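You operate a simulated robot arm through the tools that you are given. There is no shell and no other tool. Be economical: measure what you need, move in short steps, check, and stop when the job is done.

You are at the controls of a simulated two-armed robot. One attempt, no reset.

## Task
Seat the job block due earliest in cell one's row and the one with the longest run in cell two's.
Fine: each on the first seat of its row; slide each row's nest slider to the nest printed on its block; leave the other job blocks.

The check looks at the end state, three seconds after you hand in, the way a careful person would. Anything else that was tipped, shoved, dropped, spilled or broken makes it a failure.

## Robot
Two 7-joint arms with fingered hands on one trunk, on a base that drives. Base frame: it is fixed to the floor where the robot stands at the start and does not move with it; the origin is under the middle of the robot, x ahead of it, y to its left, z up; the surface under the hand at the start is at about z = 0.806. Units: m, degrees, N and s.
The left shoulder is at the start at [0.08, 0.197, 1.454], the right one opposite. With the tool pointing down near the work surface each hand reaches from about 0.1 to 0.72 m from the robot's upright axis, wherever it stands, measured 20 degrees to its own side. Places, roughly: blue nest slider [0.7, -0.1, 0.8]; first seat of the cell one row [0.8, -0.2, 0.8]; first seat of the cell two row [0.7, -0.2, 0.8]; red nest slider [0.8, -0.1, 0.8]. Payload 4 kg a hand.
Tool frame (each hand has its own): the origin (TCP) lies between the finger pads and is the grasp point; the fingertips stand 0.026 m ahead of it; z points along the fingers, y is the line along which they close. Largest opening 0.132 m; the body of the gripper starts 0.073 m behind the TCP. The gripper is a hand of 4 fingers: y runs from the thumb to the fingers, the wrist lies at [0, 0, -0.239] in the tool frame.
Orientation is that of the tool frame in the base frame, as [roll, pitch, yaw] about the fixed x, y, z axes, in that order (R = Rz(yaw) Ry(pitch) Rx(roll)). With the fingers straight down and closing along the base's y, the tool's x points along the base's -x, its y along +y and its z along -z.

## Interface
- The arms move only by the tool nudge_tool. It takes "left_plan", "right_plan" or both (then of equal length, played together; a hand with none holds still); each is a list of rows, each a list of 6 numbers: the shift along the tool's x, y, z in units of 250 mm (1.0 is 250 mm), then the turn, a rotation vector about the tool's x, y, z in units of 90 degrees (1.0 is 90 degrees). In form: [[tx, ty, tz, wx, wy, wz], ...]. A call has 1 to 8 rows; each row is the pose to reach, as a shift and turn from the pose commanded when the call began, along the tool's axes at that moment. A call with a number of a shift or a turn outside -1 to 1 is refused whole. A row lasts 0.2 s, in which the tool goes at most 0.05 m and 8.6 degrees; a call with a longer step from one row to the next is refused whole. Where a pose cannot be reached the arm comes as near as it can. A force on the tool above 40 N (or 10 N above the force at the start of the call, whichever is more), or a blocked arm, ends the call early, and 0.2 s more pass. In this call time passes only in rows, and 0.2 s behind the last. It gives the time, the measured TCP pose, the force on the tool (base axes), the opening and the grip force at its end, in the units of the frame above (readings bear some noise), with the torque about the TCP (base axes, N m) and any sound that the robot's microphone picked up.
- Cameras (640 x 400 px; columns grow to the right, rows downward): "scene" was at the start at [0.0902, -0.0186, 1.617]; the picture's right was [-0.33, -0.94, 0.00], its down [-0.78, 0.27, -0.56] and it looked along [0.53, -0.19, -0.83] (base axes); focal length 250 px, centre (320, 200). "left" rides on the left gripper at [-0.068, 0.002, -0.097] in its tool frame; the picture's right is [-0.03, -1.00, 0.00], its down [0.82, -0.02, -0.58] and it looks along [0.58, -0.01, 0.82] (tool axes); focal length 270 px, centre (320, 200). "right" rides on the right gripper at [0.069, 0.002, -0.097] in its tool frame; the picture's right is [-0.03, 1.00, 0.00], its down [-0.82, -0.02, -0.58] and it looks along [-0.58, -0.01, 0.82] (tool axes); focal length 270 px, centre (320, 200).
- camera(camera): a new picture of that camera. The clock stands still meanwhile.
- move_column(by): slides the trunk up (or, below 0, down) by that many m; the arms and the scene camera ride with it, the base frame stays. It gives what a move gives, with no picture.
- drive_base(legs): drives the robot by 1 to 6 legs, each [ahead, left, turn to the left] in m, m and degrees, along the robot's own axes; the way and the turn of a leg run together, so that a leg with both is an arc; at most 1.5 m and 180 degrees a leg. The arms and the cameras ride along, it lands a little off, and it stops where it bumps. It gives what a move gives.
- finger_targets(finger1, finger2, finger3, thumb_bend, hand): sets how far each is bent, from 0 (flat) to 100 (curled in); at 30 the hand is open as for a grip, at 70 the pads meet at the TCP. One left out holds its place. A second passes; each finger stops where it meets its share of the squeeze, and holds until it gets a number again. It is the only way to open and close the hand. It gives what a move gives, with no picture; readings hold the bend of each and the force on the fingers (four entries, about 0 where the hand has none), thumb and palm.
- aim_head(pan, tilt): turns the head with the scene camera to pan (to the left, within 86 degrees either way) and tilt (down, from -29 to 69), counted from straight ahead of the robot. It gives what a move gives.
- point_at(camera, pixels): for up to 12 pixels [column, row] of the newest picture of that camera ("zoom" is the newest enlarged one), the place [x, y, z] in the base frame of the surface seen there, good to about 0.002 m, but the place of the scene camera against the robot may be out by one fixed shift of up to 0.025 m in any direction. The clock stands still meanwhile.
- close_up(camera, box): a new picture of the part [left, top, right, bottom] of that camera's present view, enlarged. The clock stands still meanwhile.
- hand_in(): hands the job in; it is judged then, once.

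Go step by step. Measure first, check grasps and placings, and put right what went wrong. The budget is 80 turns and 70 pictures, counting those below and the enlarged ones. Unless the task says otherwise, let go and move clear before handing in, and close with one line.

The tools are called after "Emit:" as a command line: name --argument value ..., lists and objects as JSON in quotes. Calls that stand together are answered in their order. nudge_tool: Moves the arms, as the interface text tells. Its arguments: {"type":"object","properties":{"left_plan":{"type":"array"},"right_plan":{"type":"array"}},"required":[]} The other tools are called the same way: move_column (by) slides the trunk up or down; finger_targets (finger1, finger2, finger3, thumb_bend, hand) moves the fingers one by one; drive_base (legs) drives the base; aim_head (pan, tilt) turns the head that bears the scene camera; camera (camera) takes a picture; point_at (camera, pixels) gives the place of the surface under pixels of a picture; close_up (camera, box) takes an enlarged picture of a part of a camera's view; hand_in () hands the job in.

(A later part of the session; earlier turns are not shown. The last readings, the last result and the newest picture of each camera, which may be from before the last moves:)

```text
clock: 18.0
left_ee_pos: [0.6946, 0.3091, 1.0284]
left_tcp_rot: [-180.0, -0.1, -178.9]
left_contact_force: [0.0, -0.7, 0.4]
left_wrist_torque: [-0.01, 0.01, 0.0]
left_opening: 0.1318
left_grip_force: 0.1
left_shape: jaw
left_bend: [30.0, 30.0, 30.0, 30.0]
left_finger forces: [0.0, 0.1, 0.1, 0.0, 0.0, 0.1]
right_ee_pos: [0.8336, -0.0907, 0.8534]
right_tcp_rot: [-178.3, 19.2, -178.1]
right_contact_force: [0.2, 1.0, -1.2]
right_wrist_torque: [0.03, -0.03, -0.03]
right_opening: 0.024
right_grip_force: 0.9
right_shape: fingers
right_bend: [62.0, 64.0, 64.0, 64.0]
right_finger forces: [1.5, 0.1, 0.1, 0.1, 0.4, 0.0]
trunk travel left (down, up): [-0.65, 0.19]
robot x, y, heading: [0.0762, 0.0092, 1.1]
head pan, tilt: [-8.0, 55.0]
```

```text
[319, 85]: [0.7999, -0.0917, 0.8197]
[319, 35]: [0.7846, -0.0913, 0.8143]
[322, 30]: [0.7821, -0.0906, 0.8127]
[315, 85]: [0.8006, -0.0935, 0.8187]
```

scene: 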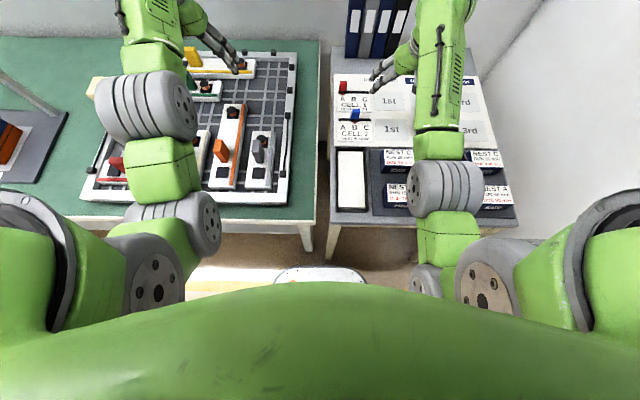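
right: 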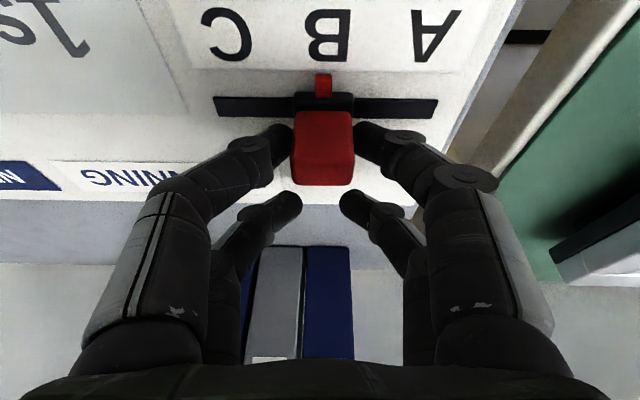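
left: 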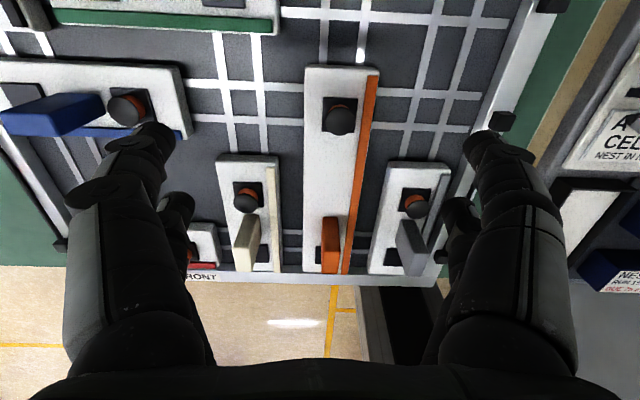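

Pointer y≈−0.090 vs B ≈−0.0885 and slot centre: within ~1.5 mm. Releasing and rising.

Emit:
finger_targets --hand "right" --finger1 50 --finger2 50 --finger3 50 --thumb_bend 50

Emit:
nudge_tool --right_plan '[[-0.05, 0, -0.15, 0, 0, 0], [-0.1, 0, -0.3, 0, 0, 0], [-0.156, 0, -0.454, 0, 0, 0]]'

Emit:
nudge_tool --right_plan '[[0.16, -0.07, -0.055, 0, 0, 0], [0.32, -0.14, -0.11, 0, 0, 0], [0.48, -0.21, -0.165, 0, 0, 0], [0.64, -0.28, -0.22, 0, 0, 0], [0.8, -0.35, -0.275, 0, 0, 0], [0.945, -0.42, -0.326, 0, 0, 0]]'

Emit:
camera --camera "right"

```text
clock: 19.0
left_ee_pos: [0.6944, 0.308, 1.0298]
left_tcp_rot: [-179.9, -0.1, -178.9]
left_contact_force: [-0.2, 0.5, 0.2]
left_wrist_torque: [-0.03, -0.02, -0.01]
left_opening: 0.1321
left_grip_force: 0.1
left_shape: jaw
left_bend: [30.0, 30.0, 30.0, 30.0]
left_finger forces: [0.0, 0.1, 0.1, 0.0, 0.0, 0.0]
right_ee_pos: [0.8341, -0.0911, 0.8542]
right_tcp_rot: [-178.4, 19.2, -178.1]
right_contact_force: [0.4, 0.7, -0.5]
right_wrist_torque: [0.04, 0.0, -0.01]
right_opening: 0.0651
right_grip_force: 0.0
right_shape: fingers
right_bend: [50.0, 50.0, 50.0, 50.0]
right_finger forces: [0.0, 0.0, 0.0, 0.0, 0.0, 0.0]
trunk travel left (down, up): [-0.65, 0.19]
robot x, y, heading: [0.0708, 0.0113, 1.5]
head pan, tilt: [-8.0, 55.0]
```

```text
clock: 19.8
left_ee_pos: [0.6954, 0.3091, 1.0302]
left_tcp_rot: [-179.9, 0.0, -178.9]
left_contact_force: [0.2, 0.7, 0.5]
left_wrist_torque: [0.0, 0.04, -0.01]
left_opening: 0.1319
left_grip_force: 0.0
left_shape: jaw
left_bend: [30.0, 30.0, 30.0, 30.0]
left_finger forces: [0.0, 0.0, 0.0, 0.0, 0.0, 0.0]
right_ee_pos: [0.8334, -0.0905, 0.9762]
right_tcp_rot: [-178.3, 19.1, -178.1]
right_contact_force: [-0.2, -0.1, -0.4]
right_wrist_torque: [0.01, 0.0, 0.01]
right_opening: 0.0655
right_grip_force: 0.1
right_shape: fingers
right_bend: [50.0, 50.0, 50.0, 50.0]
right_finger forces: [0.0, 0.0, 0.1, 0.0, 0.0, 0.1]
trunk travel left (down, up): [-0.65, 0.19]
robot x, y, heading: [0.0743, 0.0118, 1.0]
head pan, tilt: [-8.0, 55.0]
```

```text
clock: 21.2
left_ee_pos: [0.6934, 0.3085, 1.0315]
left_tcp_rot: [-179.9, 0.0, -179.0]
left_contact_force: [-0.6, -0.6, 0.2]
left_wrist_torque: [0.0, -0.05, 0.03]
left_opening: 0.1319
left_grip_force: 0.1
left_shape: jaw
left_bend: [30.0, 30.0, 30.0, 30.0]
left_finger forces: [0.1, 0.0, 0.0, 0.0, 0.0, 0.0]
right_ee_pos: [0.5824, -0.1984, 0.9744]
right_tcp_rot: [-178.4, 19.4, -178.2]
right_contact_force: [0.1, 0.6, -0.7]
right_wrist_torque: [0.02, -0.03, 0.0]
right_opening: 0.0654
right_grip_force: 0.1
right_shape: fingers
right_bend: [50.0, 50.0, 50.0, 50.0]
right_finger forces: [0.0, 0.0, 0.0, 0.0, 0.0, 0.0]
trunk travel left (down, up): [-0.65, 0.19]
robot x, y, heading: [0.0694, 0.0108, 1.0]
head pan, tilt: [-8.0, 55.0]
```

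```text
39 pictures are left
```

right: 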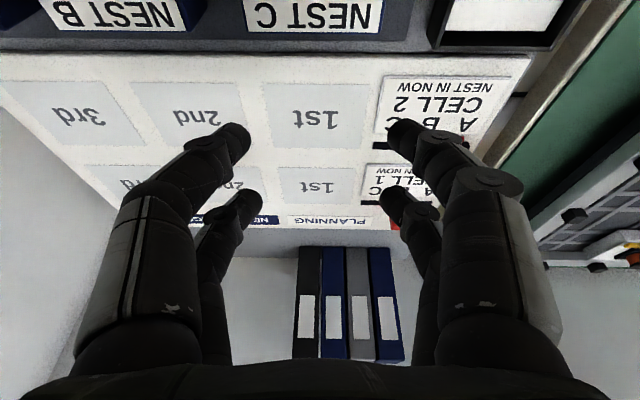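

Sliders done. Now reducing tilt to ~5° for picking close to the body, and opening the hand.

Emit:
nudge_tool --right_plan '[[0, 0, 0, -0.009, 0.08, 0.01], [0, 0, 0, -0.018, 0.155, 0.02]]'

Emit:
finger_targets --hand "right" --finger1 30 --finger2 30 --finger3 30 --thumb_bend 30

```text
clock: 21.8
left_ee_pos: [0.6956, 0.3092, 1.03]
left_tcp_rot: [-179.9, -0.1, -178.8]
left_contact_force: [0.4, 0.1, -0.5]
left_wrist_torque: [-0.02, -0.01, 0.01]
left_opening: 0.1322
left_grip_force: 0.0
left_shape: jaw
left_bend: [30.0, 30.0, 30.0, 30.0]
left_finger forces: [0.0, 0.1, 0.1, 0.0, 0.0, 0.0]
right_ee_pos: [0.5852, -0.1984, 0.9736]
right_tcp_rot: [179.6, 5.0, 179.7]
right_contact_force: [-0.1, 0.2, -0.4]
right_wrist_torque: [-0.01, -0.01, 0.02]
right_opening: 0.0654
right_grip_force: 0.0
right_shape: fingers
right_bend: [50.0, 50.0, 50.0, 50.0]
right_finger forces: [0.0, 0.0, 0.0, 0.1, 0.0, 0.0]
trunk travel left (down, up): [-0.65, 0.19]
robot x, y, heading: [0.077, 0.0112, 1.1]
head pan, tilt: [-8.0, 55.0]
```

```text
clock: 22.8
left_ee_pos: [0.6953, 0.3089, 1.0292]
left_tcp_rot: [-179.9, 0.0, -178.9]
left_contact_force: [-0.1, 0.0, 0.3]
left_wrist_torque: [0.0, -0.03, -0.01]
left_opening: 0.1317
left_grip_force: 0.1
left_shape: jaw
left_bend: [30.0, 30.0, 30.0, 30.0]
left_finger forces: [0.1, 0.0, 0.0, 0.1, 0.0, 0.0]
right_ee_pos: [0.5857, -0.1987, 0.9754]
right_tcp_rot: [179.7, 5.3, 179.9]
right_contact_force: [-0.3, 0.2, -0.3]
right_wrist_torque: [0.05, 0.01, 0.0]
right_opening: 0.1323
right_grip_force: 0.1
right_shape: fingers
right_bend: [30.0, 30.0, 30.0, 30.0]
right_finger forces: [0.0, 0.0, 0.0, 0.0, 0.0, 0.0]
trunk travel left (down, up): [-0.65, 0.19]
robot x, y, heading: [0.0689, 0.0135, 1.1]
head pan, tilt: [-8.0, 55.0]
```

Emit:
nudge_tool --right_plan '[[0.155, -0.01, -0.014, 0, 0, 0], [0.31, -0.015, -0.028, 0, 0, 0], [0.465, -0.02, -0.042, 0, 0, 0], [0.617, -0.021, -0.056, 0, 0, 0]]'

Emit:
camera --camera "right"

```text
clock: 23.8
left_ee_pos: [0.6939, 0.3102, 1.0321]
left_tcp_rot: [-179.9, 0.0, -178.9]
left_contact_force: [-0.5, -0.5, -0.5]
left_wrist_torque: [-0.01, 0.0, -0.03]
left_opening: 0.1321
left_grip_force: 0.1
left_shape: jaw
left_bend: [30.0, 30.0, 30.0, 30.0]
left_finger forces: [0.0, 0.1, 0.0, 0.0, 0.0, 0.0]
right_ee_pos: [0.4333, -0.1994, 0.9398]
right_tcp_rot: [179.7, 5.5, 179.9]
right_contact_force: [-0.2, 0.6, -0.1]
right_wrist_torque: [-0.01, 0.03, -0.04]
right_opening: 0.1325
right_grip_force: 0.1
right_shape: fingers
right_bend: [30.0, 30.0, 30.0, 30.0]
right_finger forces: [0.0, 0.0, 0.0, 0.0, 0.0, 0.0]
right hand out of reach, approached as far as the arm can: row 1, 2, 3, 4
trunk travel left (down, up): [-0.65, 0.19]
robot x, y, heading: [0.0768, 0.0099, 1.3]
head pan, tilt: [-8.0, 55.0]
```

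```text
38 pictures are left
```

right: 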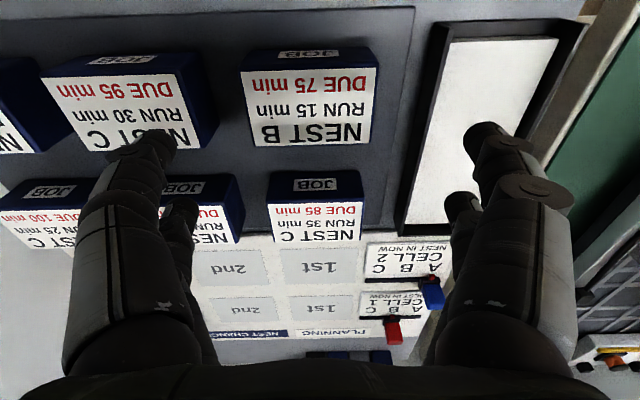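

The arm is at its folded limit but is at x 0.433 as wanted. Measuring the 75 block's edges.

Emit:
point_at --camera "right" --pixels '[[245, 72], [376, 71], [367, 142], [255, 143], [310, 73], [310, 143], [272, 206], [358, 206], [250, 110], [371, 110], [215, 100], [400, 200]]'

```text
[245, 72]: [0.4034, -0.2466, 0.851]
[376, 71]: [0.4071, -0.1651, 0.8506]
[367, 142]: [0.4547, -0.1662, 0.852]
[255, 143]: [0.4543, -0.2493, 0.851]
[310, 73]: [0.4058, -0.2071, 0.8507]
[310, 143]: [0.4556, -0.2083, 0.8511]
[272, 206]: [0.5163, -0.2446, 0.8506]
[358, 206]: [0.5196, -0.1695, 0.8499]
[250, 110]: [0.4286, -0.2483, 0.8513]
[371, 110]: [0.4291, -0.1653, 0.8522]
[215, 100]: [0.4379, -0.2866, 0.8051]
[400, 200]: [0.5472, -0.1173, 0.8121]
```

Block centre (0.430, −0.207), 0.083 wide; neighbour's side at y≈−0.29, so I narrow the hand to ~0.10 first, then descend part way.

Emit:
finger_targets --hand "right" --finger1 39 --finger2 39 --finger3 39 --thumb_bend 39

Emit:
nudge_tool --right_plan '[[0.01, -0.01, 0.08, 0, 0, 0], [0.02, -0.015, 0.16, 0, 0, 0], [0.025, -0.02, 0.24, 0, 0, 0]]'

Emit:
camera --camera "right"

```text
clock: 24.8
left_ee_pos: [0.6952, 0.3094, 1.0303]
left_tcp_rot: [-179.9, 0.0, -178.9]
left_contact_force: [-0.1, 0.5, 0.3]
left_wrist_torque: [0.0, 0.03, 0.0]
left_opening: 0.1318
left_grip_force: 0.0
left_shape: jaw
left_bend: [30.0, 30.0, 30.0, 30.0]
left_finger forces: [0.0, 0.0, 0.1, 0.0, 0.0, 0.1]
right_ee_pos: [0.435, -0.2022, 0.9401]
right_tcp_rot: [179.6, 5.4, 179.9]
right_contact_force: [0.1, 0.1, -0.4]
right_wrist_torque: [-0.03, -0.02, 0.02]
right_opening: 0.1037
right_grip_force: 0.1
right_shape: fingers
right_bend: [39.0, 39.0, 39.0, 39.0]
right_finger forces: [0.0, 0.0, 0.1, 0.0, 0.1, 0.0]
trunk travel left (down, up): [-0.65, 0.19]
robot x, y, heading: [0.0758, 0.011, 1.0]
head pan, tilt: [-8.0, 55.0]
```

```text
clock: 25.6
left_ee_pos: [0.6954, 0.3088, 1.03]
left_tcp_rot: [-179.9, 0.0, -178.9]
left_contact_force: [-0.1, 0.2, -0.1]
left_wrist_torque: [-0.02, -0.03, 0.02]
left_opening: 0.1319
left_grip_force: 0.1
left_shape: jaw
left_bend: [30.0, 30.0, 30.0, 30.0]
left_finger forces: [0.0, 0.0, 0.0, 0.0, 0.0, 0.0]
right_ee_pos: [0.4362, -0.2058, 0.8812]
right_tcp_rot: [179.6, 5.3, 179.9]
right_contact_force: [0.5, -0.8, 0.8]
right_wrist_torque: [-0.04, 0.02, 0.0]
right_opening: 0.104
right_grip_force: 0.1
right_shape: fingers
right_bend: [39.0, 39.0, 39.0, 39.0]
right_finger forces: [0.1, 0.1, 0.1, 0.0, 0.0, 0.0]
trunk travel left (down, up): [-0.65, 0.19]
robot x, y, heading: [0.074, 0.011, 1.2]
head pan, tilt: [-8.0, 55.0]
```

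```text
37 pictures are left
```

right: 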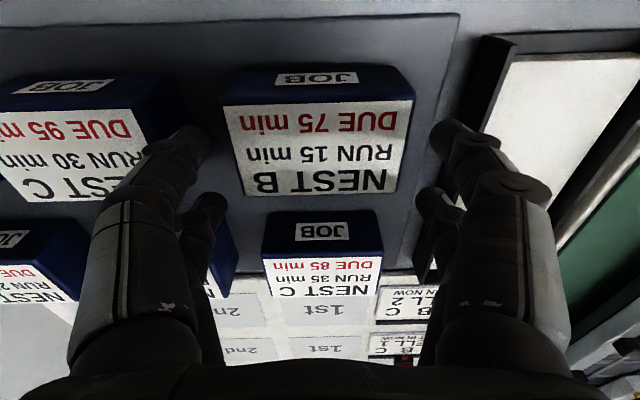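

Fingers sit symmetric to the block (17 px each side) and clear of the neighbour. Descending the rest to z≈0.842.

Emit:
nudge_tool --right_plan '[[0.02, -0.004, 0.05, 0, 0, 0], [0.03, -0.004, 0.1, 0, 0, 0], [0.035, -0.004, 0.153, 0, 0, 0]]'

Emit:
camera --camera "right"

```text
clock: 26.4
left_ee_pos: [0.6961, 0.3092, 1.0303]
left_tcp_rot: [-180.0, 0.0, -179.0]
left_contact_force: [0.1, -0.1, -0.2]
left_wrist_torque: [0.03, 0.0, -0.01]
left_opening: 0.1319
left_grip_force: 0.1
left_shape: jaw
left_bend: [30.0, 30.0, 30.0, 30.0]
left_finger forces: [0.0, 0.0, 0.1, 0.0, 0.1, 0.1]
right_ee_pos: [0.4298, -0.2058, 0.8421]
right_tcp_rot: [179.6, 5.3, 179.9]
right_contact_force: [-0.2, -0.1, 0.3]
right_wrist_torque: [0.0, -0.02, -0.01]
right_opening: 0.1038
right_grip_force: 0.1
right_shape: fingers
right_bend: [39.0, 39.0, 39.0, 39.0]
right_finger forces: [0.1, 0.1, 0.0, 0.0, 0.0, 0.0]
trunk travel left (down, up): [-0.65, 0.19]
robot x, y, heading: [0.0753, 0.0097, 1.1]
head pan, tilt: [-8.0, 55.0]
```

```text
36 pictures are left
```

right: 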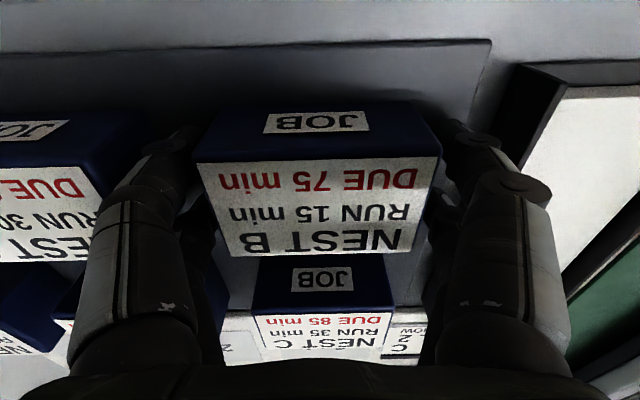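

Straddling the block. Closing the grip.

Emit:
finger_targets --hand "right" --finger1 52 --finger2 52 --finger3 52 --thumb_bend 52

Emit:
nudge_tool --right_plan '[[-0.004, 0, -0.04, 0, 0, 0], [-0.008, 0, -0.08, 0, 0, 0]]'

Emit:
camera --camera "right"

```text
clock: 27.4
left_ee_pos: [0.6951, 0.3082, 1.0302]
left_tcp_rot: [-180.0, 0.0, -178.9]
left_contact_force: [-0.4, 0.0, 0.1]
left_wrist_torque: [0.01, -0.03, 0.0]
left_opening: 0.1316
left_grip_force: 0.0
left_shape: jaw
left_bend: [30.0, 30.0, 30.0, 30.0]
left_finger forces: [0.0, 0.0, 0.0, 0.0, 0.0, 0.0]
right_ee_pos: [0.4306, -0.2058, 0.8423]
right_tcp_rot: [179.6, 5.2, 179.8]
right_contact_force: [-0.1, 0.1, 0.1]
right_wrist_torque: [-0.03, -0.01, -0.01]
right_opening: 0.0864
right_grip_force: 14.3
right_shape: fingers
right_bend: [43.0, 43.0, 45.0, 48.0]
right_finger forces: [7.3, 7.1, 4.9, 0.1, 9.3, 0.0]
trunk travel left (down, up): [-0.65, 0.19]
robot x, y, heading: [0.0724, 0.0139, 1.2]
head pan, tilt: [-8.0, 55.0]
```

```text
clock: 28.0
left_ee_pos: [0.6958, 0.3096, 1.0291]
left_tcp_rot: [-179.9, -0.1, -178.9]
left_contact_force: [-0.4, -1.0, 0.4]
left_wrist_torque: [0.01, 0.0, 0.03]
left_opening: 0.1321
left_grip_force: 0.1
left_shape: jaw
left_bend: [30.0, 30.0, 30.0, 30.0]
left_finger forces: [0.1, 0.0, 0.1, 0.1, 0.0, 0.0]
right_ee_pos: [0.429, -0.2077, 0.8627]
right_tcp_rot: [179.6, 5.2, 179.9]
right_contact_force: [-0.2, -0.2, -1.8]
right_wrist_torque: [0.01, 0.0, 0.01]
right_opening: 0.0863
right_grip_force: 14.6
right_shape: fingers
right_bend: [43.0, 43.0, 45.0, 48.0]
right_finger forces: [7.3, 7.0, 5.0, 0.1, 9.2, 0.0]
trunk travel left (down, up): [-0.65, 0.19]
robot x, y, heading: [0.0747, 0.0111, 1.4]
head pan, tilt: [-8.0, 55.0]
```

```text
35 pictures are left
```

right: 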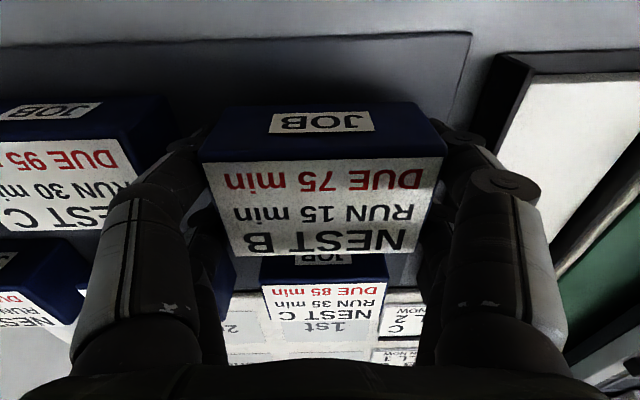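

Held and lifted (≈1.8 N, 14 N grip). Raising to z≈0.93 and carrying forward.

Emit:
nudge_tool --right_plan '[[-0.012, 0, -0.13, 0, 0, 0], [-0.024, 0, -0.259, 0, 0, 0], [-0.18, 0, -0.245, 0, 0, 0], [-0.34, 0, -0.23, 0, 0, 0], [-0.5, 0, -0.216, 0, 0, 0], [-0.66, 0, -0.201, 0, 0, 0], [-0.821, 0.01, -0.187, 0, 0, 0]]'

Emit:
nudge_tool --right_plan '[[-0.15, 0, 0.014, 0, 0, 0], [-0.3, 0.0, 0.027, 0, 0, 0], [-0.45, 0.0, 0.041, 0, 0, 0], [-0.6, 0.0, 0.055, 0, 0, 0]]'

Emit:
camera --camera "right"

```text
clock: 29.6
left_ee_pos: [0.6966, 0.3086, 1.0283]
left_tcp_rot: [-179.9, -0.2, -178.9]
left_contact_force: [0.1, -0.4, -1.1]
left_wrist_torque: [-0.04, 0.0, 0.01]
left_opening: 0.1319
left_grip_force: 0.0
left_shape: jaw
left_bend: [30.0, 30.0, 30.0, 30.0]
left_finger forces: [0.0, 0.0, 0.0, 0.1, 0.0, 0.0]
right_ee_pos: [0.6354, -0.2048, 0.9259]
right_tcp_rot: [179.6, 4.9, 180.0]
right_contact_force: [-0.4, 0.1, -2.3]
right_wrist_torque: [0.0, 0.01, 0.0]
right_opening: 0.0861
right_grip_force: 14.7
right_shape: fingers
right_bend: [43.0, 43.0, 45.0, 48.0]
right_finger forces: [7.1, 7.0, 5.0, 0.0, 9.1, 0.1]
trunk travel left (down, up): [-0.65, 0.19]
robot x, y, heading: [0.0716, 0.0078, 1.1]
head pan, tilt: [-8.0, 55.0]
```

```text
clock: 30.6
left_ee_pos: [0.6964, 0.3081, 1.0294]
left_tcp_rot: [-179.9, -0.1, -178.9]
left_contact_force: [-0.1, -0.1, -0.5]
left_wrist_torque: [0.0, 0.01, -0.01]
left_opening: 0.1318
left_grip_force: 0.0
left_shape: jaw
left_bend: [30.0, 30.0, 30.0, 30.0]
left_finger forces: [0.0, 0.0, 0.0, 0.1, 0.0, 0.0]
right_ee_pos: [0.7808, -0.2048, 0.9256]
right_tcp_rot: [179.6, 5.2, 179.9]
right_contact_force: [-0.4, 0.2, -2.9]
right_wrist_torque: [0.02, 0.03, -0.02]
right_opening: 0.0862
right_grip_force: 14.3
right_shape: fingers
right_bend: [43.0, 43.0, 45.0, 48.0]
right_finger forces: [7.2, 6.9, 5.0, 0.0, 9.1, 0.1]
trunk travel left (down, up): [-0.65, 0.19]
robot x, y, heading: [0.0779, 0.0072, 0.8]
head pan, tilt: [-8.0, 55.0]
```

```text
34 pictures are left
```

right: 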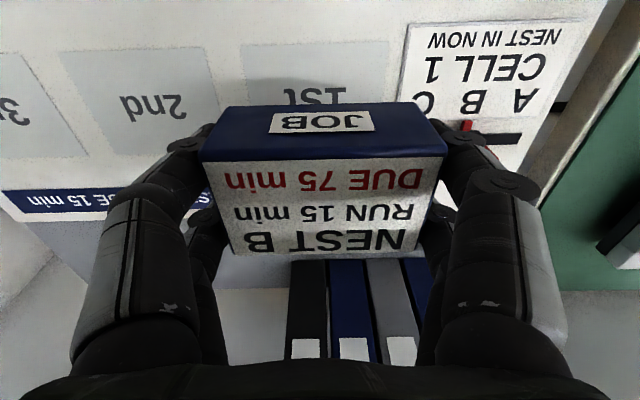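

At (0.781, −0.205). Re-measuring visible seat edges (corners near (243,45), (389,42)).

Emit:
point_at --camera "right" --pixels '[[241, 47], [388, 43], [388, 90], [244, 90], [150, 54], [205, 48], [208, 70], [222, 105], [213, 165], [445, 165], [240, 250], [400, 250]]'

Emit:
close_up --camera "right" --box '[220, 20, 420, 130]'

```text
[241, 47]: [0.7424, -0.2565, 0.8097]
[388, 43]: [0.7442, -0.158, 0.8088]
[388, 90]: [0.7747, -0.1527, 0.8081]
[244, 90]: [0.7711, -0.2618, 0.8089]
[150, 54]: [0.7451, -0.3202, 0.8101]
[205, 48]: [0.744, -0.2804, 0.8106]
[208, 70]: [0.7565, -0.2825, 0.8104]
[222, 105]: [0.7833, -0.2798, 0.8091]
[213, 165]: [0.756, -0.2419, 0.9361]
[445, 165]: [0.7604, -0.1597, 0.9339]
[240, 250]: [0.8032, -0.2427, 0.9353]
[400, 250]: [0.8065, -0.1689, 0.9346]
```

```text
3.20 times, centred on (320, 75) of right
```

zoom: 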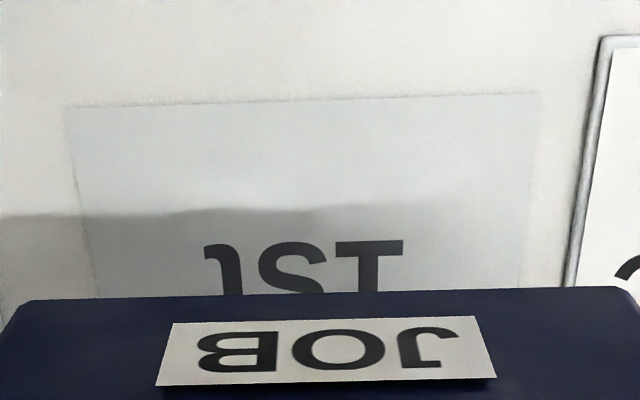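

Block centre is within ~4 mm of the seat centre (0.782, −0.2055). Shifting −0.003 in y and lowering to just above the seat.

Emit:
nudge_tool --right_plan '[[0.007, -0.012, 0.08, 0, 0, 0], [0.014, -0.012, 0.16, 0, 0, 0], [0.021, -0.012, 0.24, 0, 0, 0], [0.028, -0.012, 0.305, 0, 0, 0]]'

Emit:
camera --camera "right"

```text
clock: 31.6
left_ee_pos: [0.6951, 0.3086, 1.0297]
left_tcp_rot: [-179.9, 0.0, -178.9]
left_contact_force: [-1.3, 0.1, 0.4]
left_wrist_torque: [0.02, -0.02, -0.02]
left_opening: 0.132
left_grip_force: 0.1
left_shape: jaw
left_bend: [30.0, 30.0, 30.0, 30.0]
left_finger forces: [0.0, 0.0, 0.1, 0.1, 0.0, 0.0]
right_ee_pos: [0.781, -0.2091, 0.8489]
right_tcp_rot: [179.6, 5.2, 179.9]
right_contact_force: [0.4, 0.6, -1.4]
right_wrist_torque: [0.03, 0.0, 0.0]
right_opening: 0.0864
right_grip_force: 14.1
right_shape: fingers
right_bend: [43.0, 43.0, 45.0, 48.0]
right_finger forces: [7.1, 6.9, 5.0, 0.0, 8.9, 0.0]
trunk travel left (down, up): [-0.65, 0.19]
robot x, y, heading: [0.0745, 0.0102, 1.4]
head pan, tilt: [-8.0, 55.0]
```

```text
32 pictures are left
```

right: 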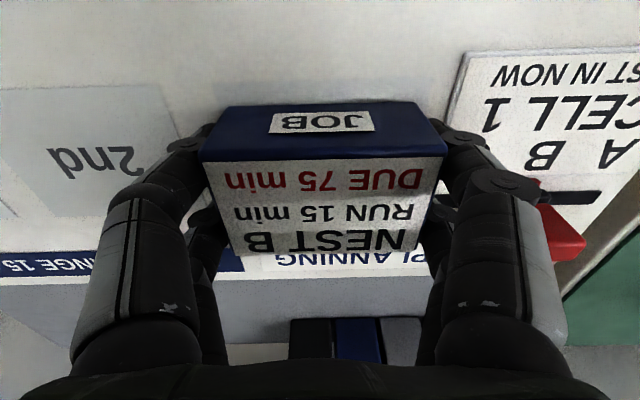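

Lowering 3 mm more to contact.

Emit:
nudge_tool --right_plan '[[0.001, 0.004, 0.007, 0, 0, 0], [0.002, 0.004, 0.012, 0, 0, 0]]'

Emit:
close_up --camera "scene" --box '[280, 90, 440, 190]'

```text
clock: 32.2
left_ee_pos: [0.695, 0.3088, 1.0291]
left_tcp_rot: [-179.8, -0.1, -178.9]
left_contact_force: [-0.3, 0.1, -0.1]
left_wrist_torque: [0.0, -0.03, 0.0]
left_opening: 0.1316
left_grip_force: 0.1
left_shape: jaw
left_bend: [30.0, 30.0, 30.0, 30.0]
left_finger forces: [0.1, 0.0, 0.0, 0.1, 0.1, 0.0]
right_ee_pos: [0.782, -0.2071, 0.8467]
right_tcp_rot: [179.7, 5.1, 179.8]
right_contact_force: [-0.1, 0.7, -1.5]
right_wrist_torque: [-0.01, -0.02, -0.01]
right_opening: 0.0866
right_grip_force: 14.0
right_shape: fingers
right_bend: [43.0, 43.0, 45.0, 48.0]
right_finger forces: [7.2, 6.9, 5.1, 0.1, 8.9, 0.0]
trunk travel left (down, up): [-0.65, 0.19]
robot x, y, heading: [0.0773, 0.0122, 1.0]
head pan, tilt: [-8.0, 55.0]
```

```text
4.00 times, centred on (360, 140) of scene
```

zoom: 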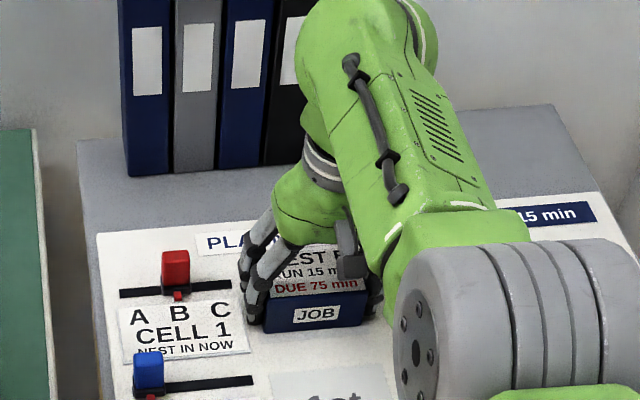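

Still hanging weight. Another 2 mm steps.

Emit:
nudge_tool --right_plan '[[0.0, 0, 0.005, 0, 0, 0], [0.001, 0, 0.009, 0, 0, 0], [0.001, 0, 0.012, 0, 0, 0]]'

```text
clock: 33.0
left_ee_pos: [0.6945, 0.3094, 1.0302]
left_tcp_rot: [-179.9, 0.0, -178.9]
left_contact_force: [0.2, 0.8, -0.8]
left_wrist_torque: [-0.01, -0.01, 0.04]
left_opening: 0.1319
left_grip_force: 0.0
left_shape: jaw
left_bend: [30.0, 30.0, 30.0, 30.0]
left_finger forces: [0.0, 0.0, 0.0, 0.0, 0.1, 0.1]
right_ee_pos: [0.7797, -0.2064, 0.8468]
right_tcp_rot: [179.6, 5.4, 179.9]
right_contact_force: [2.3, 0.0, 3.5]
right_wrist_torque: [0.11, -0.04, -0.05]
right_opening: 0.0863
right_grip_force: 13.9
right_shape: fingers
right_bend: [43.0, 43.0, 45.0, 48.0]
right_finger forces: [7.3, 7.1, 4.8, 0.1, 8.7, 0.0]
trunk travel left (down, up): [-0.65, 0.19]
robot x, y, heading: [0.0736, 0.0095, 1.5]
head pan, tilt: [-8.0, 55.0]
```

Contact made. Releasing and rising.

Emit:
finger_targets --hand "right" --finger1 38 --finger2 38 --finger3 38 --thumb_bend 38

Emit:
nudge_tool --right_plan '[[-0.01, 0, -0.1, 0, 0, 0], [-0.02, 0, -0.25, 0, 0, 0], [-0.035, 0, -0.4, 0, 0, 0]]'

Emit:
camera --camera "right"

```text
clock: 34.0
left_ee_pos: [0.6957, 0.3078, 1.0298]
left_tcp_rot: [-179.9, 0.0, -178.8]
left_contact_force: [-1.1, 1.0, -0.4]
left_wrist_torque: [0.0, -0.01, 0.0]
left_opening: 0.1319
left_grip_force: 0.0
left_shape: jaw
left_bend: [30.0, 30.0, 30.0, 30.0]
left_finger forces: [0.0, 0.1, 0.0, 0.1, 0.1, 0.0]
right_ee_pos: [0.7803, -0.207, 0.8453]
right_tcp_rot: [179.5, 5.1, 179.8]
right_contact_force: [0.5, 0.1, -0.5]
right_wrist_torque: [-0.01, -0.04, -0.05]
right_opening: 0.1065
right_grip_force: 0.0
right_shape: fingers
right_bend: [38.0, 38.0, 38.0, 38.0]
right_finger forces: [0.1, 0.0, 0.0, 0.0, 0.0, 0.0]
trunk travel left (down, up): [-0.65, 0.19]
robot x, y, heading: [0.0714, 0.0142, 1.3]
head pan, tilt: [-8.0, 55.0]
```

```text
clock: 34.8
left_ee_pos: [0.6946, 0.307, 1.0309]
left_tcp_rot: [-179.8, 0.0, -178.9]
left_contact_force: [0.0, 0.3, 0.2]
left_wrist_torque: [-0.01, -0.01, 0.03]
left_opening: 0.132
left_grip_force: 0.0
left_shape: jaw
left_bend: [30.0, 30.0, 30.0, 30.0]
left_finger forces: [0.1, 0.0, 0.0, 0.0, 0.0, 0.0]
right_ee_pos: [0.7813, -0.2069, 0.9428]
right_tcp_rot: [179.6, 5.2, 180.0]
right_contact_force: [0.1, -0.1, 0.5]
right_wrist_torque: [0.02, 0.02, -0.03]
right_opening: 0.1064
right_grip_force: 0.0
right_shape: fingers
right_bend: [38.0, 38.0, 38.0, 38.0]
right_finger forces: [0.0, 0.0, 0.1, 0.0, 0.0, 0.0]
trunk travel left (down, up): [-0.65, 0.19]
robot x, y, heading: [0.0746, 0.0103, 1.1]
head pan, tilt: [-8.0, 55.0]
```

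```text
30 pictures are left
```

right: 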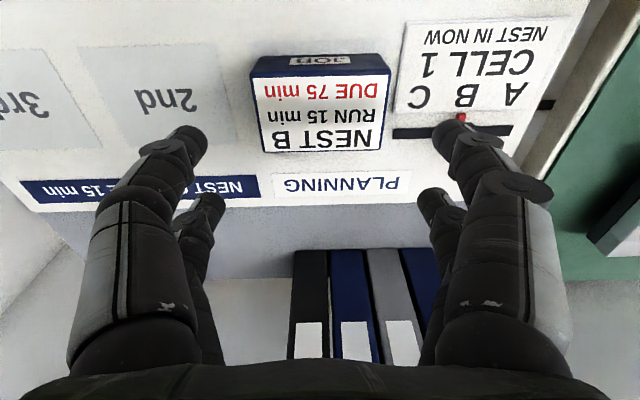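

Block B seated on first seat, cell one. Before heading to block A on the right, I check the wall clearance for the arm.

Emit:
aim_head --pan -25 --tilt 50

Emit:
camera --camera "scene"

Emit:
point_at --camera "scene" --pixels '[[480, 150], [520, 250], [450, 60], [400, 230], [380, 150], [420, 200]]'

```text
clock: 35.6
left_ee_pos: [0.6961, 0.3081, 1.0293]
left_tcp_rot: [-179.9, 0.0, -179.0]
left_contact_force: [1.0, -0.7, 0.1]
left_wrist_torque: [0.0, 0.01, -0.03]
left_opening: 0.1322
left_grip_force: 0.0
left_shape: jaw
left_bend: [30.0, 30.0, 30.0, 30.0]
left_finger forces: [0.0, 0.1, 0.0, 0.0, 0.1, 0.0]
right_ee_pos: [0.7811, -0.2083, 0.9423]
right_tcp_rot: [179.5, 5.2, 179.9]
right_contact_force: [0.6, -0.4, 0.2]
right_wrist_torque: [0.02, -0.01, 0.0]
right_opening: 0.1064
right_grip_force: 0.1
right_shape: fingers
right_bend: [38.0, 38.0, 38.0, 38.0]
right_finger forces: [0.0, 0.1, 0.0, 0.0, 0.1, 0.0]
trunk travel left (down, up): [-0.65, 0.19]
robot x, y, heading: [0.0728, 0.0104, 1.3]
head pan, tilt: [-25.0, 50.0]
```

```text
29 pictures are left
```

scene: 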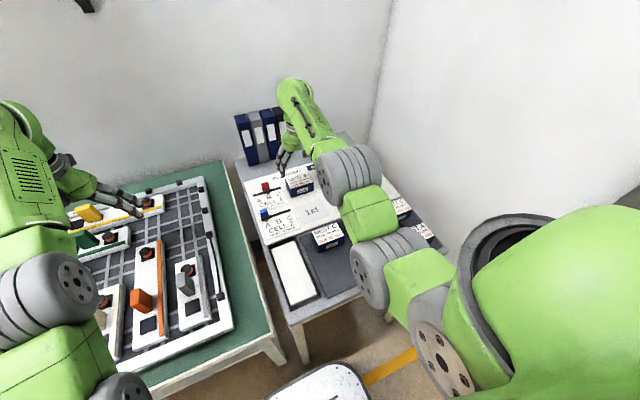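

```text
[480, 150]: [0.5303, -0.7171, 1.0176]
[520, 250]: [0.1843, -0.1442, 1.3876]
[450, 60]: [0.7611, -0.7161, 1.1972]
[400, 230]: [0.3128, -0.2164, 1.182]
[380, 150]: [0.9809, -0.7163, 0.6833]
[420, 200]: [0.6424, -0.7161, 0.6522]
```

Wall is at y≈−0.72; fine. Moving towards block A at height in two stages.

Emit:
nudge_tool --right_plan '[[0.12, -0.13, -0.011, 0, 0, 0], [0.24, -0.26, -0.022, 0, 0, 0], [0.36, -0.39, -0.033, 0, 0, 0], [0.48, -0.52, -0.044, 0, 0, 0], [0.6, -0.65, -0.055, 0, 0, 0], [0.72, -0.78, -0.066, 0, 0, 0], [0.84, -0.91, -0.077, 0, 0, 0]]'

Emit:
camera --camera "scene"

```text
clock: 37.2
left_ee_pos: [0.6938, 0.3086, 1.0298]
left_tcp_rot: [180.0, -0.1, -178.9]
left_contact_force: [0.1, -0.5, 0.1]
left_wrist_torque: [-0.01, -0.02, 0.0]
left_opening: 0.1317
left_grip_force: 0.0
left_shape: jaw
left_bend: [30.0, 30.0, 30.0, 30.0]
left_finger forces: [0.1, 0.0, 0.0, 0.0, 0.0, 0.0]
right_ee_pos: [0.5697, -0.4389, 0.9447]
right_tcp_rot: [179.5, 5.3, 180.0]
right_contact_force: [-0.1, 0.5, 0.4]
right_wrist_torque: [0.0, 0.01, 0.0]
right_opening: 0.1064
right_grip_force: 0.1
right_shape: fingers
right_bend: [38.0, 38.0, 38.0, 38.0]
right_finger forces: [0.0, 0.0, 0.1, 0.0, 0.0, 0.0]
trunk travel left (down, up): [-0.65, 0.19]
robot x, y, heading: [0.075, 0.0117, 1.4]
head pan, tilt: [-25.0, 50.0]
```

```text
28 pictures are left
```

scene: 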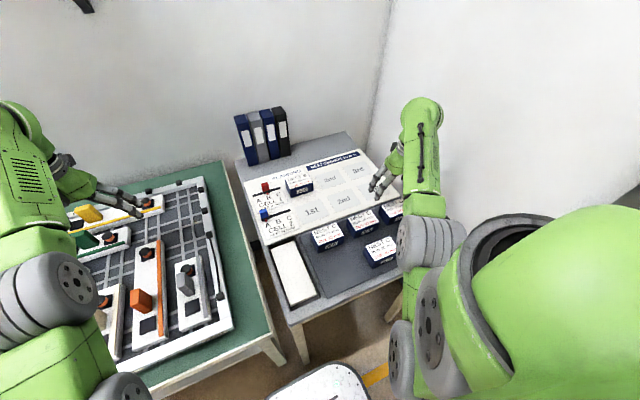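

Emit:
nudge_tool --right_plan '[[0.14, -0.022, -0.013, 0, 0, 0], [0.28, -0.044, -0.026, 0, 0, 0], [0.42, -0.066, -0.039, 0, 0, 0], [0.555, -0.088, -0.05, 0, 0, 0]]'

Emit:
camera --camera "right"

```text
clock: 38.2
left_ee_pos: [0.6932, 0.3084, 1.0305]
left_tcp_rot: [-179.8, 0.1, -178.9]
left_contact_force: [1.0, 0.2, 0.1]
left_wrist_torque: [-0.02, -0.03, -0.04]
left_opening: 0.132
left_grip_force: 0.1
left_shape: jaw
left_bend: [30.0, 30.0, 30.0, 30.0]
left_finger forces: [0.1, 0.0, 0.1, 0.0, 0.1, 0.0]
right_ee_pos: [0.4301, -0.4602, 0.9439]
right_tcp_rot: [179.6, 5.4, -180.0]
right_contact_force: [0.3, 0.2, 0.5]
right_wrist_torque: [0.01, -0.02, -0.01]
right_opening: 0.1062
right_grip_force: 0.1
right_shape: fingers
right_bend: [38.0, 38.0, 38.0, 38.0]
right_finger forces: [0.0, 0.0, 0.0, 0.0, 0.0, 0.1]
trunk travel left (down, up): [-0.65, 0.19]
robot x, y, heading: [0.075, 0.0114, 1.3]
head pan, tilt: [-25.0, 50.0]
```

```text
27 pictures are left
```

right: 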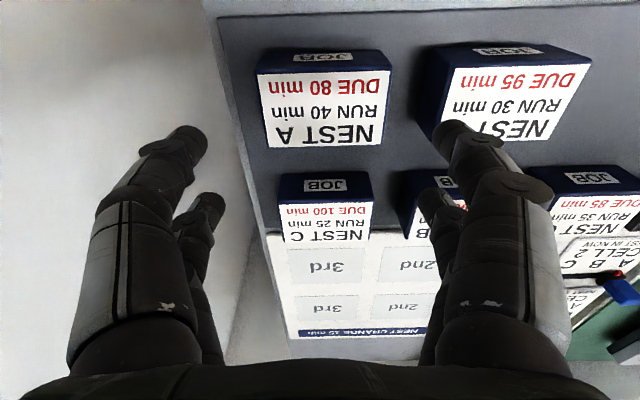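

Emit:
point_at --camera "right" --pixels '[[260, 73], [390, 73], [381, 143], [268, 146], [264, 110], [386, 110], [325, 75], [325, 143], [420, 100], [446, 75]]'

```text
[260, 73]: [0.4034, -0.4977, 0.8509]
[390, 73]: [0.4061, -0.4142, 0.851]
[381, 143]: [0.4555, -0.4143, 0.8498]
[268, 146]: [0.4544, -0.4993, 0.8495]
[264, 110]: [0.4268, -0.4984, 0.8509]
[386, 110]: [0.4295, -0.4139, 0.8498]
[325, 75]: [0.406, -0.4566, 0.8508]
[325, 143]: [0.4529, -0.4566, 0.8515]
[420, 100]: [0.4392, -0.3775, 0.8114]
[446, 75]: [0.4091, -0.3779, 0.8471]
```

Block A centre (0.430, −0.4563); neighbour side at −0.378. Narrowing the hand to ~0.10, shifting +0.004 y and descending.

Emit:
finger_targets --hand "right" --finger1 40 --finger2 40 --finger3 40 --thumb_bend 40

Emit:
nudge_tool --right_plan '[[0.01, 0.016, 0.1, 0, 0, 0], [0.02, 0.016, 0.2, 0, 0, 0], [0.024, 0.016, 0.25, 0, 0, 0]]'

Emit:
camera --camera "right"

```text
clock: 39.2
left_ee_pos: [0.6952, 0.3082, 1.0311]
left_tcp_rot: [-179.9, 0.0, -179.0]
left_contact_force: [-0.5, -0.3, 0.7]
left_wrist_torque: [0.01, -0.02, 0.0]
left_opening: 0.1319
left_grip_force: 0.1
left_shape: jaw
left_bend: [30.0, 30.0, 30.0, 30.0]
left_finger forces: [0.1, 0.0, 0.0, 0.1, 0.0, 0.0]
right_ee_pos: [0.4317, -0.4606, 0.9431]
right_tcp_rot: [179.6, 5.2, 180.0]
right_contact_force: [-1.7, 0.1, -0.4]
right_wrist_torque: [0.0, -0.02, 0.02]
right_opening: 0.1003
right_grip_force: 0.1
right_shape: fingers
right_bend: [40.0, 40.0, 40.0, 40.0]
right_finger forces: [0.0, 0.0, 0.0, 0.0, 0.1, 0.1]
trunk travel left (down, up): [-0.65, 0.19]
robot x, y, heading: [0.0741, 0.0113, 1.4]
head pan, tilt: [-25.0, 50.0]
```

```text
clock: 40.0
left_ee_pos: [0.6949, 0.3085, 1.0302]
left_tcp_rot: [-179.8, 0.0, -178.9]
left_contact_force: [0.8, -0.3, -0.3]
left_wrist_torque: [0.03, 0.04, 0.01]
left_opening: 0.1318
left_grip_force: 0.1
left_shape: jaw
left_bend: [30.0, 30.0, 30.0, 30.0]
left_finger forces: [0.1, 0.0, 0.0, 0.0, 0.0, 0.1]
right_ee_pos: [0.43, -0.454, 0.8807]
right_tcp_rot: [179.6, 5.3, 179.9]
right_contact_force: [0.5, -0.4, -0.2]
right_wrist_torque: [0.01, 0.03, -0.01]
right_opening: 0.1004
right_grip_force: 0.0
right_shape: fingers
right_bend: [40.0, 40.0, 40.0, 40.0]
right_finger forces: [0.0, 0.1, 0.0, 0.0, 0.0, 0.1]
trunk travel left (down, up): [-0.65, 0.19]
robot x, y, heading: [0.0727, 0.0102, 1.3]
head pan, tilt: [-25.0, 50.0]
```

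```text
26 pictures are left
```

right: 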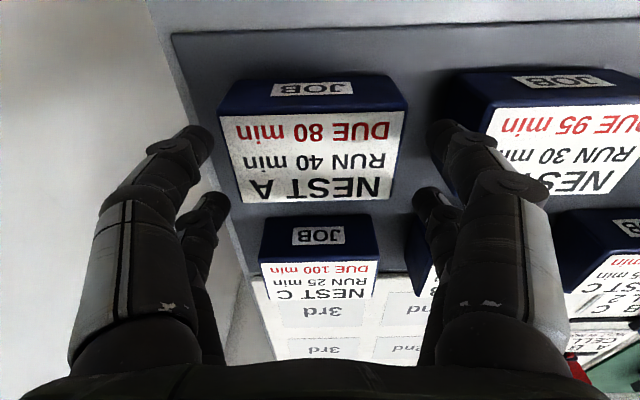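

Slightly off-centre (14 px vs 24 px gaps); shifting −0.003 in y and descending the rest.

Emit:
nudge_tool --right_plan '[[0.003, -0.011, 0.02, 0, 0, 0], [0.01, -0.011, 0.09, 0, 0, 0], [0.014, -0.011, 0.153, 0, 0, 0]]'

Emit:
finger_targets --hand "right" --finger1 52 --finger2 52 --finger3 52 --thumb_bend 52

Emit:
nudge_tool --right_plan '[[-0.004, 0, -0.04, 0, 0, 0], [-0.008, 0, -0.08, 0, 0, 0]]'

Emit:
camera --camera "right"

```text
clock: 40.8
left_ee_pos: [0.6954, 0.3077, 1.0303]
left_tcp_rot: [-179.9, -0.1, -178.9]
left_contact_force: [-0.6, -0.8, 0.2]
left_wrist_torque: [0.0, -0.03, 0.02]
left_opening: 0.1318
left_grip_force: 0.1
left_shape: jaw
left_bend: [30.0, 30.0, 30.0, 30.0]
left_finger forces: [0.0, 0.0, 0.1, 0.1, 0.0, 0.1]
right_ee_pos: [0.4288, -0.4551, 0.8427]
right_tcp_rot: [179.6, 5.2, 179.8]
right_contact_force: [-0.3, -0.1, 0.4]
right_wrist_torque: [0.02, -0.02, 0.05]
right_opening: 0.1003
right_grip_force: 0.1
right_shape: fingers
right_bend: [40.0, 40.0, 40.0, 40.0]
right_finger forces: [0.0, 0.1, 0.0, 0.1, 0.0, 0.1]
trunk travel left (down, up): [-0.65, 0.19]
robot x, y, heading: [0.0733, 0.0067, 1.3]
head pan, tilt: [-25.0, 50.0]
```

```text
clock: 41.8
left_ee_pos: [0.6951, 0.3081, 1.0293]
left_tcp_rot: [-179.9, 0.0, -178.9]
left_contact_force: [0.0, -0.2, -0.1]
left_wrist_torque: [0.02, 0.01, 0.03]
left_opening: 0.1319
left_grip_force: 0.0
left_shape: jaw
left_bend: [30.0, 30.0, 30.0, 30.0]
left_finger forces: [0.0, 0.0, 0.1, 0.0, 0.1, 0.0]
right_ee_pos: [0.4286, -0.4555, 0.8433]
right_tcp_rot: [179.7, 5.2, 179.9]
right_contact_force: [0.1, 0.2, 0.0]
right_wrist_torque: [-0.03, 0.02, 0.0]
right_opening: 0.0866
right_grip_force: 14.8
right_shape: fingers
right_bend: [43.0, 44.0, 45.0, 48.0]
right_finger forces: [7.3, 7.0, 5.2, 0.0, 9.2, 0.0]
trunk travel left (down, up): [-0.65, 0.19]
robot x, y, heading: [0.0739, 0.0096, 1.0]
head pan, tilt: [-25.0, 50.0]
```

```text
clock: 42.4
left_ee_pos: [0.6945, 0.3095, 1.0294]
left_tcp_rot: [-180.0, 0.0, -179.0]
left_contact_force: [0.6, 0.2, 0.0]
left_wrist_torque: [0.0, -0.01, 0.02]
left_opening: 0.1321
left_grip_force: 0.0
left_shape: jaw
left_bend: [30.0, 30.0, 30.0, 30.0]
left_finger forces: [0.0, 0.1, 0.0, 0.0, 0.1, 0.0]
right_ee_pos: [0.4291, -0.4552, 0.8607]
right_tcp_rot: [179.7, 5.3, 179.9]
right_contact_force: [-0.7, 0.2, -0.7]
right_wrist_torque: [0.01, 0.01, -0.01]
right_opening: 0.0866
right_grip_force: 14.3
right_shape: fingers
right_bend: [43.0, 44.0, 45.0, 48.0]
right_finger forces: [7.4, 7.0, 5.1, 0.1, 9.3, 0.0]
trunk travel left (down, up): [-0.65, 0.19]
robot x, y, heading: [0.0747, 0.0138, 1.4]
head pan, tilt: [-25.0, 50.0]
```

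```text
25 pictures are left
```

right: 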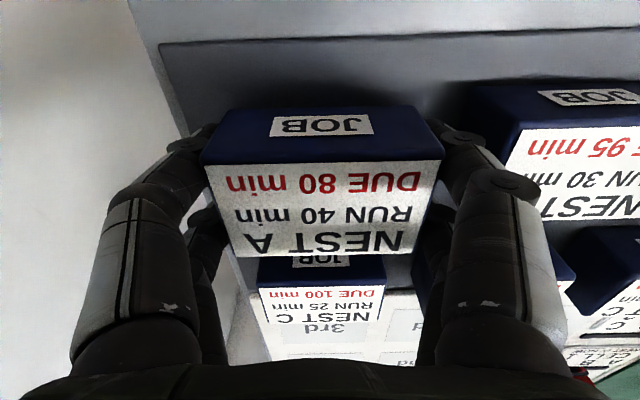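

Held. Lifting and carrying diagonally toward cell two's first seat.

Emit:
nudge_tool --right_plan '[[-0.015, 0, -0.16, 0, 0, 0], [-0.029, 0, -0.319, 0, 0, 0], [-0.164, 0.141, -0.307, 0, 0, 0], [-0.3, 0.282, -0.294, 0, 0, 0], [-0.435, 0.423, -0.282, 0, 0, 0], [-0.571, 0.565, -0.27, 0, 0, 0], [-0.706, 0.706, -0.257, 0, 0, 0], [-0.842, 0.848, -0.245, 0, 0, 0]]'

Emit:
nudge_tool --right_plan '[[-0.07, 0.07, 0.006, 0, 0, 0], [-0.13, 0.141, 0.012, 0, 0, 0]]'

Emit:
camera --camera "right"

```text
clock: 44.2
left_ee_pos: [0.696, 0.309, 1.0294]
left_tcp_rot: [-179.9, -0.1, -179.0]
left_contact_force: [-0.3, 0.8, 0.7]
left_wrist_torque: [-0.01, 0.01, 0.03]
left_opening: 0.1318
left_grip_force: 0.0
left_shape: jaw
left_bend: [30.0, 30.0, 30.0, 30.0]
left_finger forces: [0.0, 0.1, 0.0, 0.1, 0.0, 0.0]
right_ee_pos: [0.6379, -0.2439, 0.942]
right_tcp_rot: [179.6, 5.1, 179.9]
right_contact_force: [-0.7, 0.7, -1.9]
right_wrist_torque: [0.05, 0.0, 0.02]
right_opening: 0.0863
right_grip_force: 14.3
right_shape: fingers
right_bend: [43.0, 44.0, 45.0, 48.0]
right_finger forces: [7.2, 7.0, 5.1, 0.0, 8.9, 0.1]
trunk travel left (down, up): [-0.65, 0.19]
robot x, y, heading: [0.075, 0.0093, 0.9]
head pan, tilt: [-25.0, 50.0]
```

```text
clock: 44.8
left_ee_pos: [0.6969, 0.3096, 1.0283]
left_tcp_rot: [-180.0, -0.1, -178.8]
left_contact_force: [0.0, -1.0, 0.0]
left_wrist_torque: [-0.03, 0.0, 0.04]
left_opening: 0.1318
left_grip_force: 0.2
left_shape: jaw
left_bend: [30.0, 30.0, 30.0, 30.0]
left_finger forces: [0.0, 0.1, 0.0, 0.0, 0.0, 0.1]
right_ee_pos: [0.6692, -0.2058, 0.9445]
right_tcp_rot: [179.6, 5.3, 179.9]
right_contact_force: [-0.3, 0.5, -1.4]
right_wrist_torque: [-0.02, 0.0, -0.02]
right_opening: 0.0862
right_grip_force: 13.9
right_shape: fingers
right_bend: [43.0, 44.0, 45.0, 48.0]
right_finger forces: [7.2, 6.9, 5.1, 0.0, 8.8, 0.0]
trunk travel left (down, up): [-0.65, 0.19]
robot x, y, heading: [0.0749, 0.007, 1.1]
head pan, tilt: [-25.0, 50.0]
```

```text
24 pictures are left
```

right: 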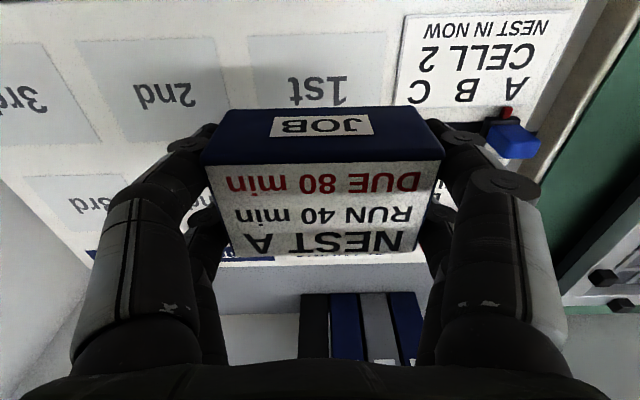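

Emit:
point_at --camera "right" --pixels '[[249, 39], [382, 35], [382, 80], [251, 80], [214, 168], [442, 168], [240, 252], [402, 250]]'

```text
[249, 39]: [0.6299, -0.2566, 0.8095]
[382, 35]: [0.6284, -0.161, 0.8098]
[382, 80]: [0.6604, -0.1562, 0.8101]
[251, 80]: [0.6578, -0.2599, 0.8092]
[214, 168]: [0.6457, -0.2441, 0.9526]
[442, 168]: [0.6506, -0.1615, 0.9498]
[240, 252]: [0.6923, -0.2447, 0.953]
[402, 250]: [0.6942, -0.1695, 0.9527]
```

Seat centre (0.6675, −0.208); block centre ~(0.671, −0.203). Correcting by (−0.002, −0.004) and lowering to just above.

Emit:
nudge_tool --right_plan '[[0.015, -0.016, 0.1, 0, 0, 0], [0.025, -0.016, 0.2, 0, 0, 0], [0.035, -0.016, 0.3, 0, 0, 0], [0.043, -0.016, 0.37, 0, 0, 0]]'

Emit:
nudge_tool --right_plan '[[0.0, 0, 0.006, 0, 0, 0], [0.001, 0, 0.012, 0, 0, 0]]'

Emit:
camera --camera "right"

```text
clock: 45.8
left_ee_pos: [0.6948, 0.3068, 1.0299]
left_tcp_rot: [-180.0, 0.0, -178.9]
left_contact_force: [-0.2, -0.5, 0.5]
left_wrist_torque: [0.01, -0.02, -0.01]
left_opening: 0.1319
left_grip_force: 0.0
left_shape: jaw
left_bend: [30.0, 30.0, 30.0, 30.0]
left_finger forces: [0.1, 0.0, 0.1, 0.0, 0.0, 0.0]
right_ee_pos: [0.6657, -0.2102, 0.8494]
right_tcp_rot: [179.6, 5.2, 179.9]
right_contact_force: [0.3, 0.9, -1.1]
right_wrist_torque: [0.0, -0.02, 0.02]
right_opening: 0.0862
right_grip_force: 14.0
right_shape: fingers
right_bend: [43.0, 44.0, 45.0, 48.0]
right_finger forces: [7.1, 6.8, 5.1, 0.0, 9.0, 0.0]
trunk travel left (down, up): [-0.65, 0.19]
robot x, y, heading: [0.0727, 0.0115, 1.2]
head pan, tilt: [-25.0, 50.0]
```

```text
clock: 46.4
left_ee_pos: [0.6956, 0.3073, 1.0286]
left_tcp_rot: [-179.9, -0.1, -179.0]
left_contact_force: [-1.0, 0.3, -0.3]
left_wrist_torque: [0.01, -0.04, 0.02]
left_opening: 0.1317
left_grip_force: 0.1
left_shape: jaw
left_bend: [30.0, 30.0, 30.0, 30.0]
left_finger forces: [0.0, 0.0, 0.0, 0.0, 0.1, 0.0]
right_ee_pos: [0.6642, -0.2124, 0.8473]
right_tcp_rot: [179.6, 5.3, 179.8]
right_contact_force: [0.8, 0.4, -1.2]
right_wrist_torque: [-0.01, 0.04, 0.03]
right_opening: 0.0862
right_grip_force: 13.9
right_shape: fingers
right_bend: [43.0, 44.0, 45.0, 48.0]
right_finger forces: [7.1, 6.8, 5.0, 0.0, 8.8, 0.1]
trunk travel left (down, up): [-0.65, 0.19]
robot x, y, heading: [0.0759, 0.0109, 1.3]
head pan, tilt: [-25.0, 50.0]
```

```text
23 pictures are left
```

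right: 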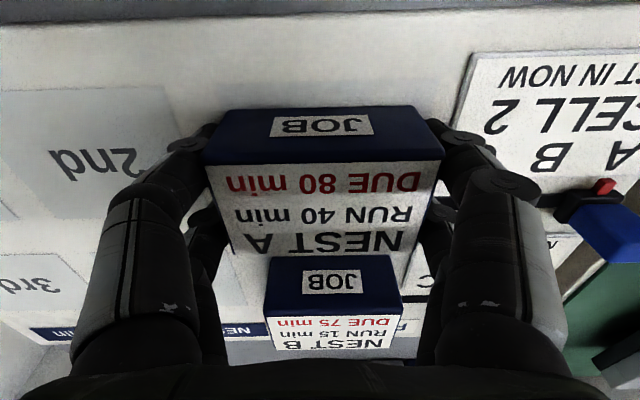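

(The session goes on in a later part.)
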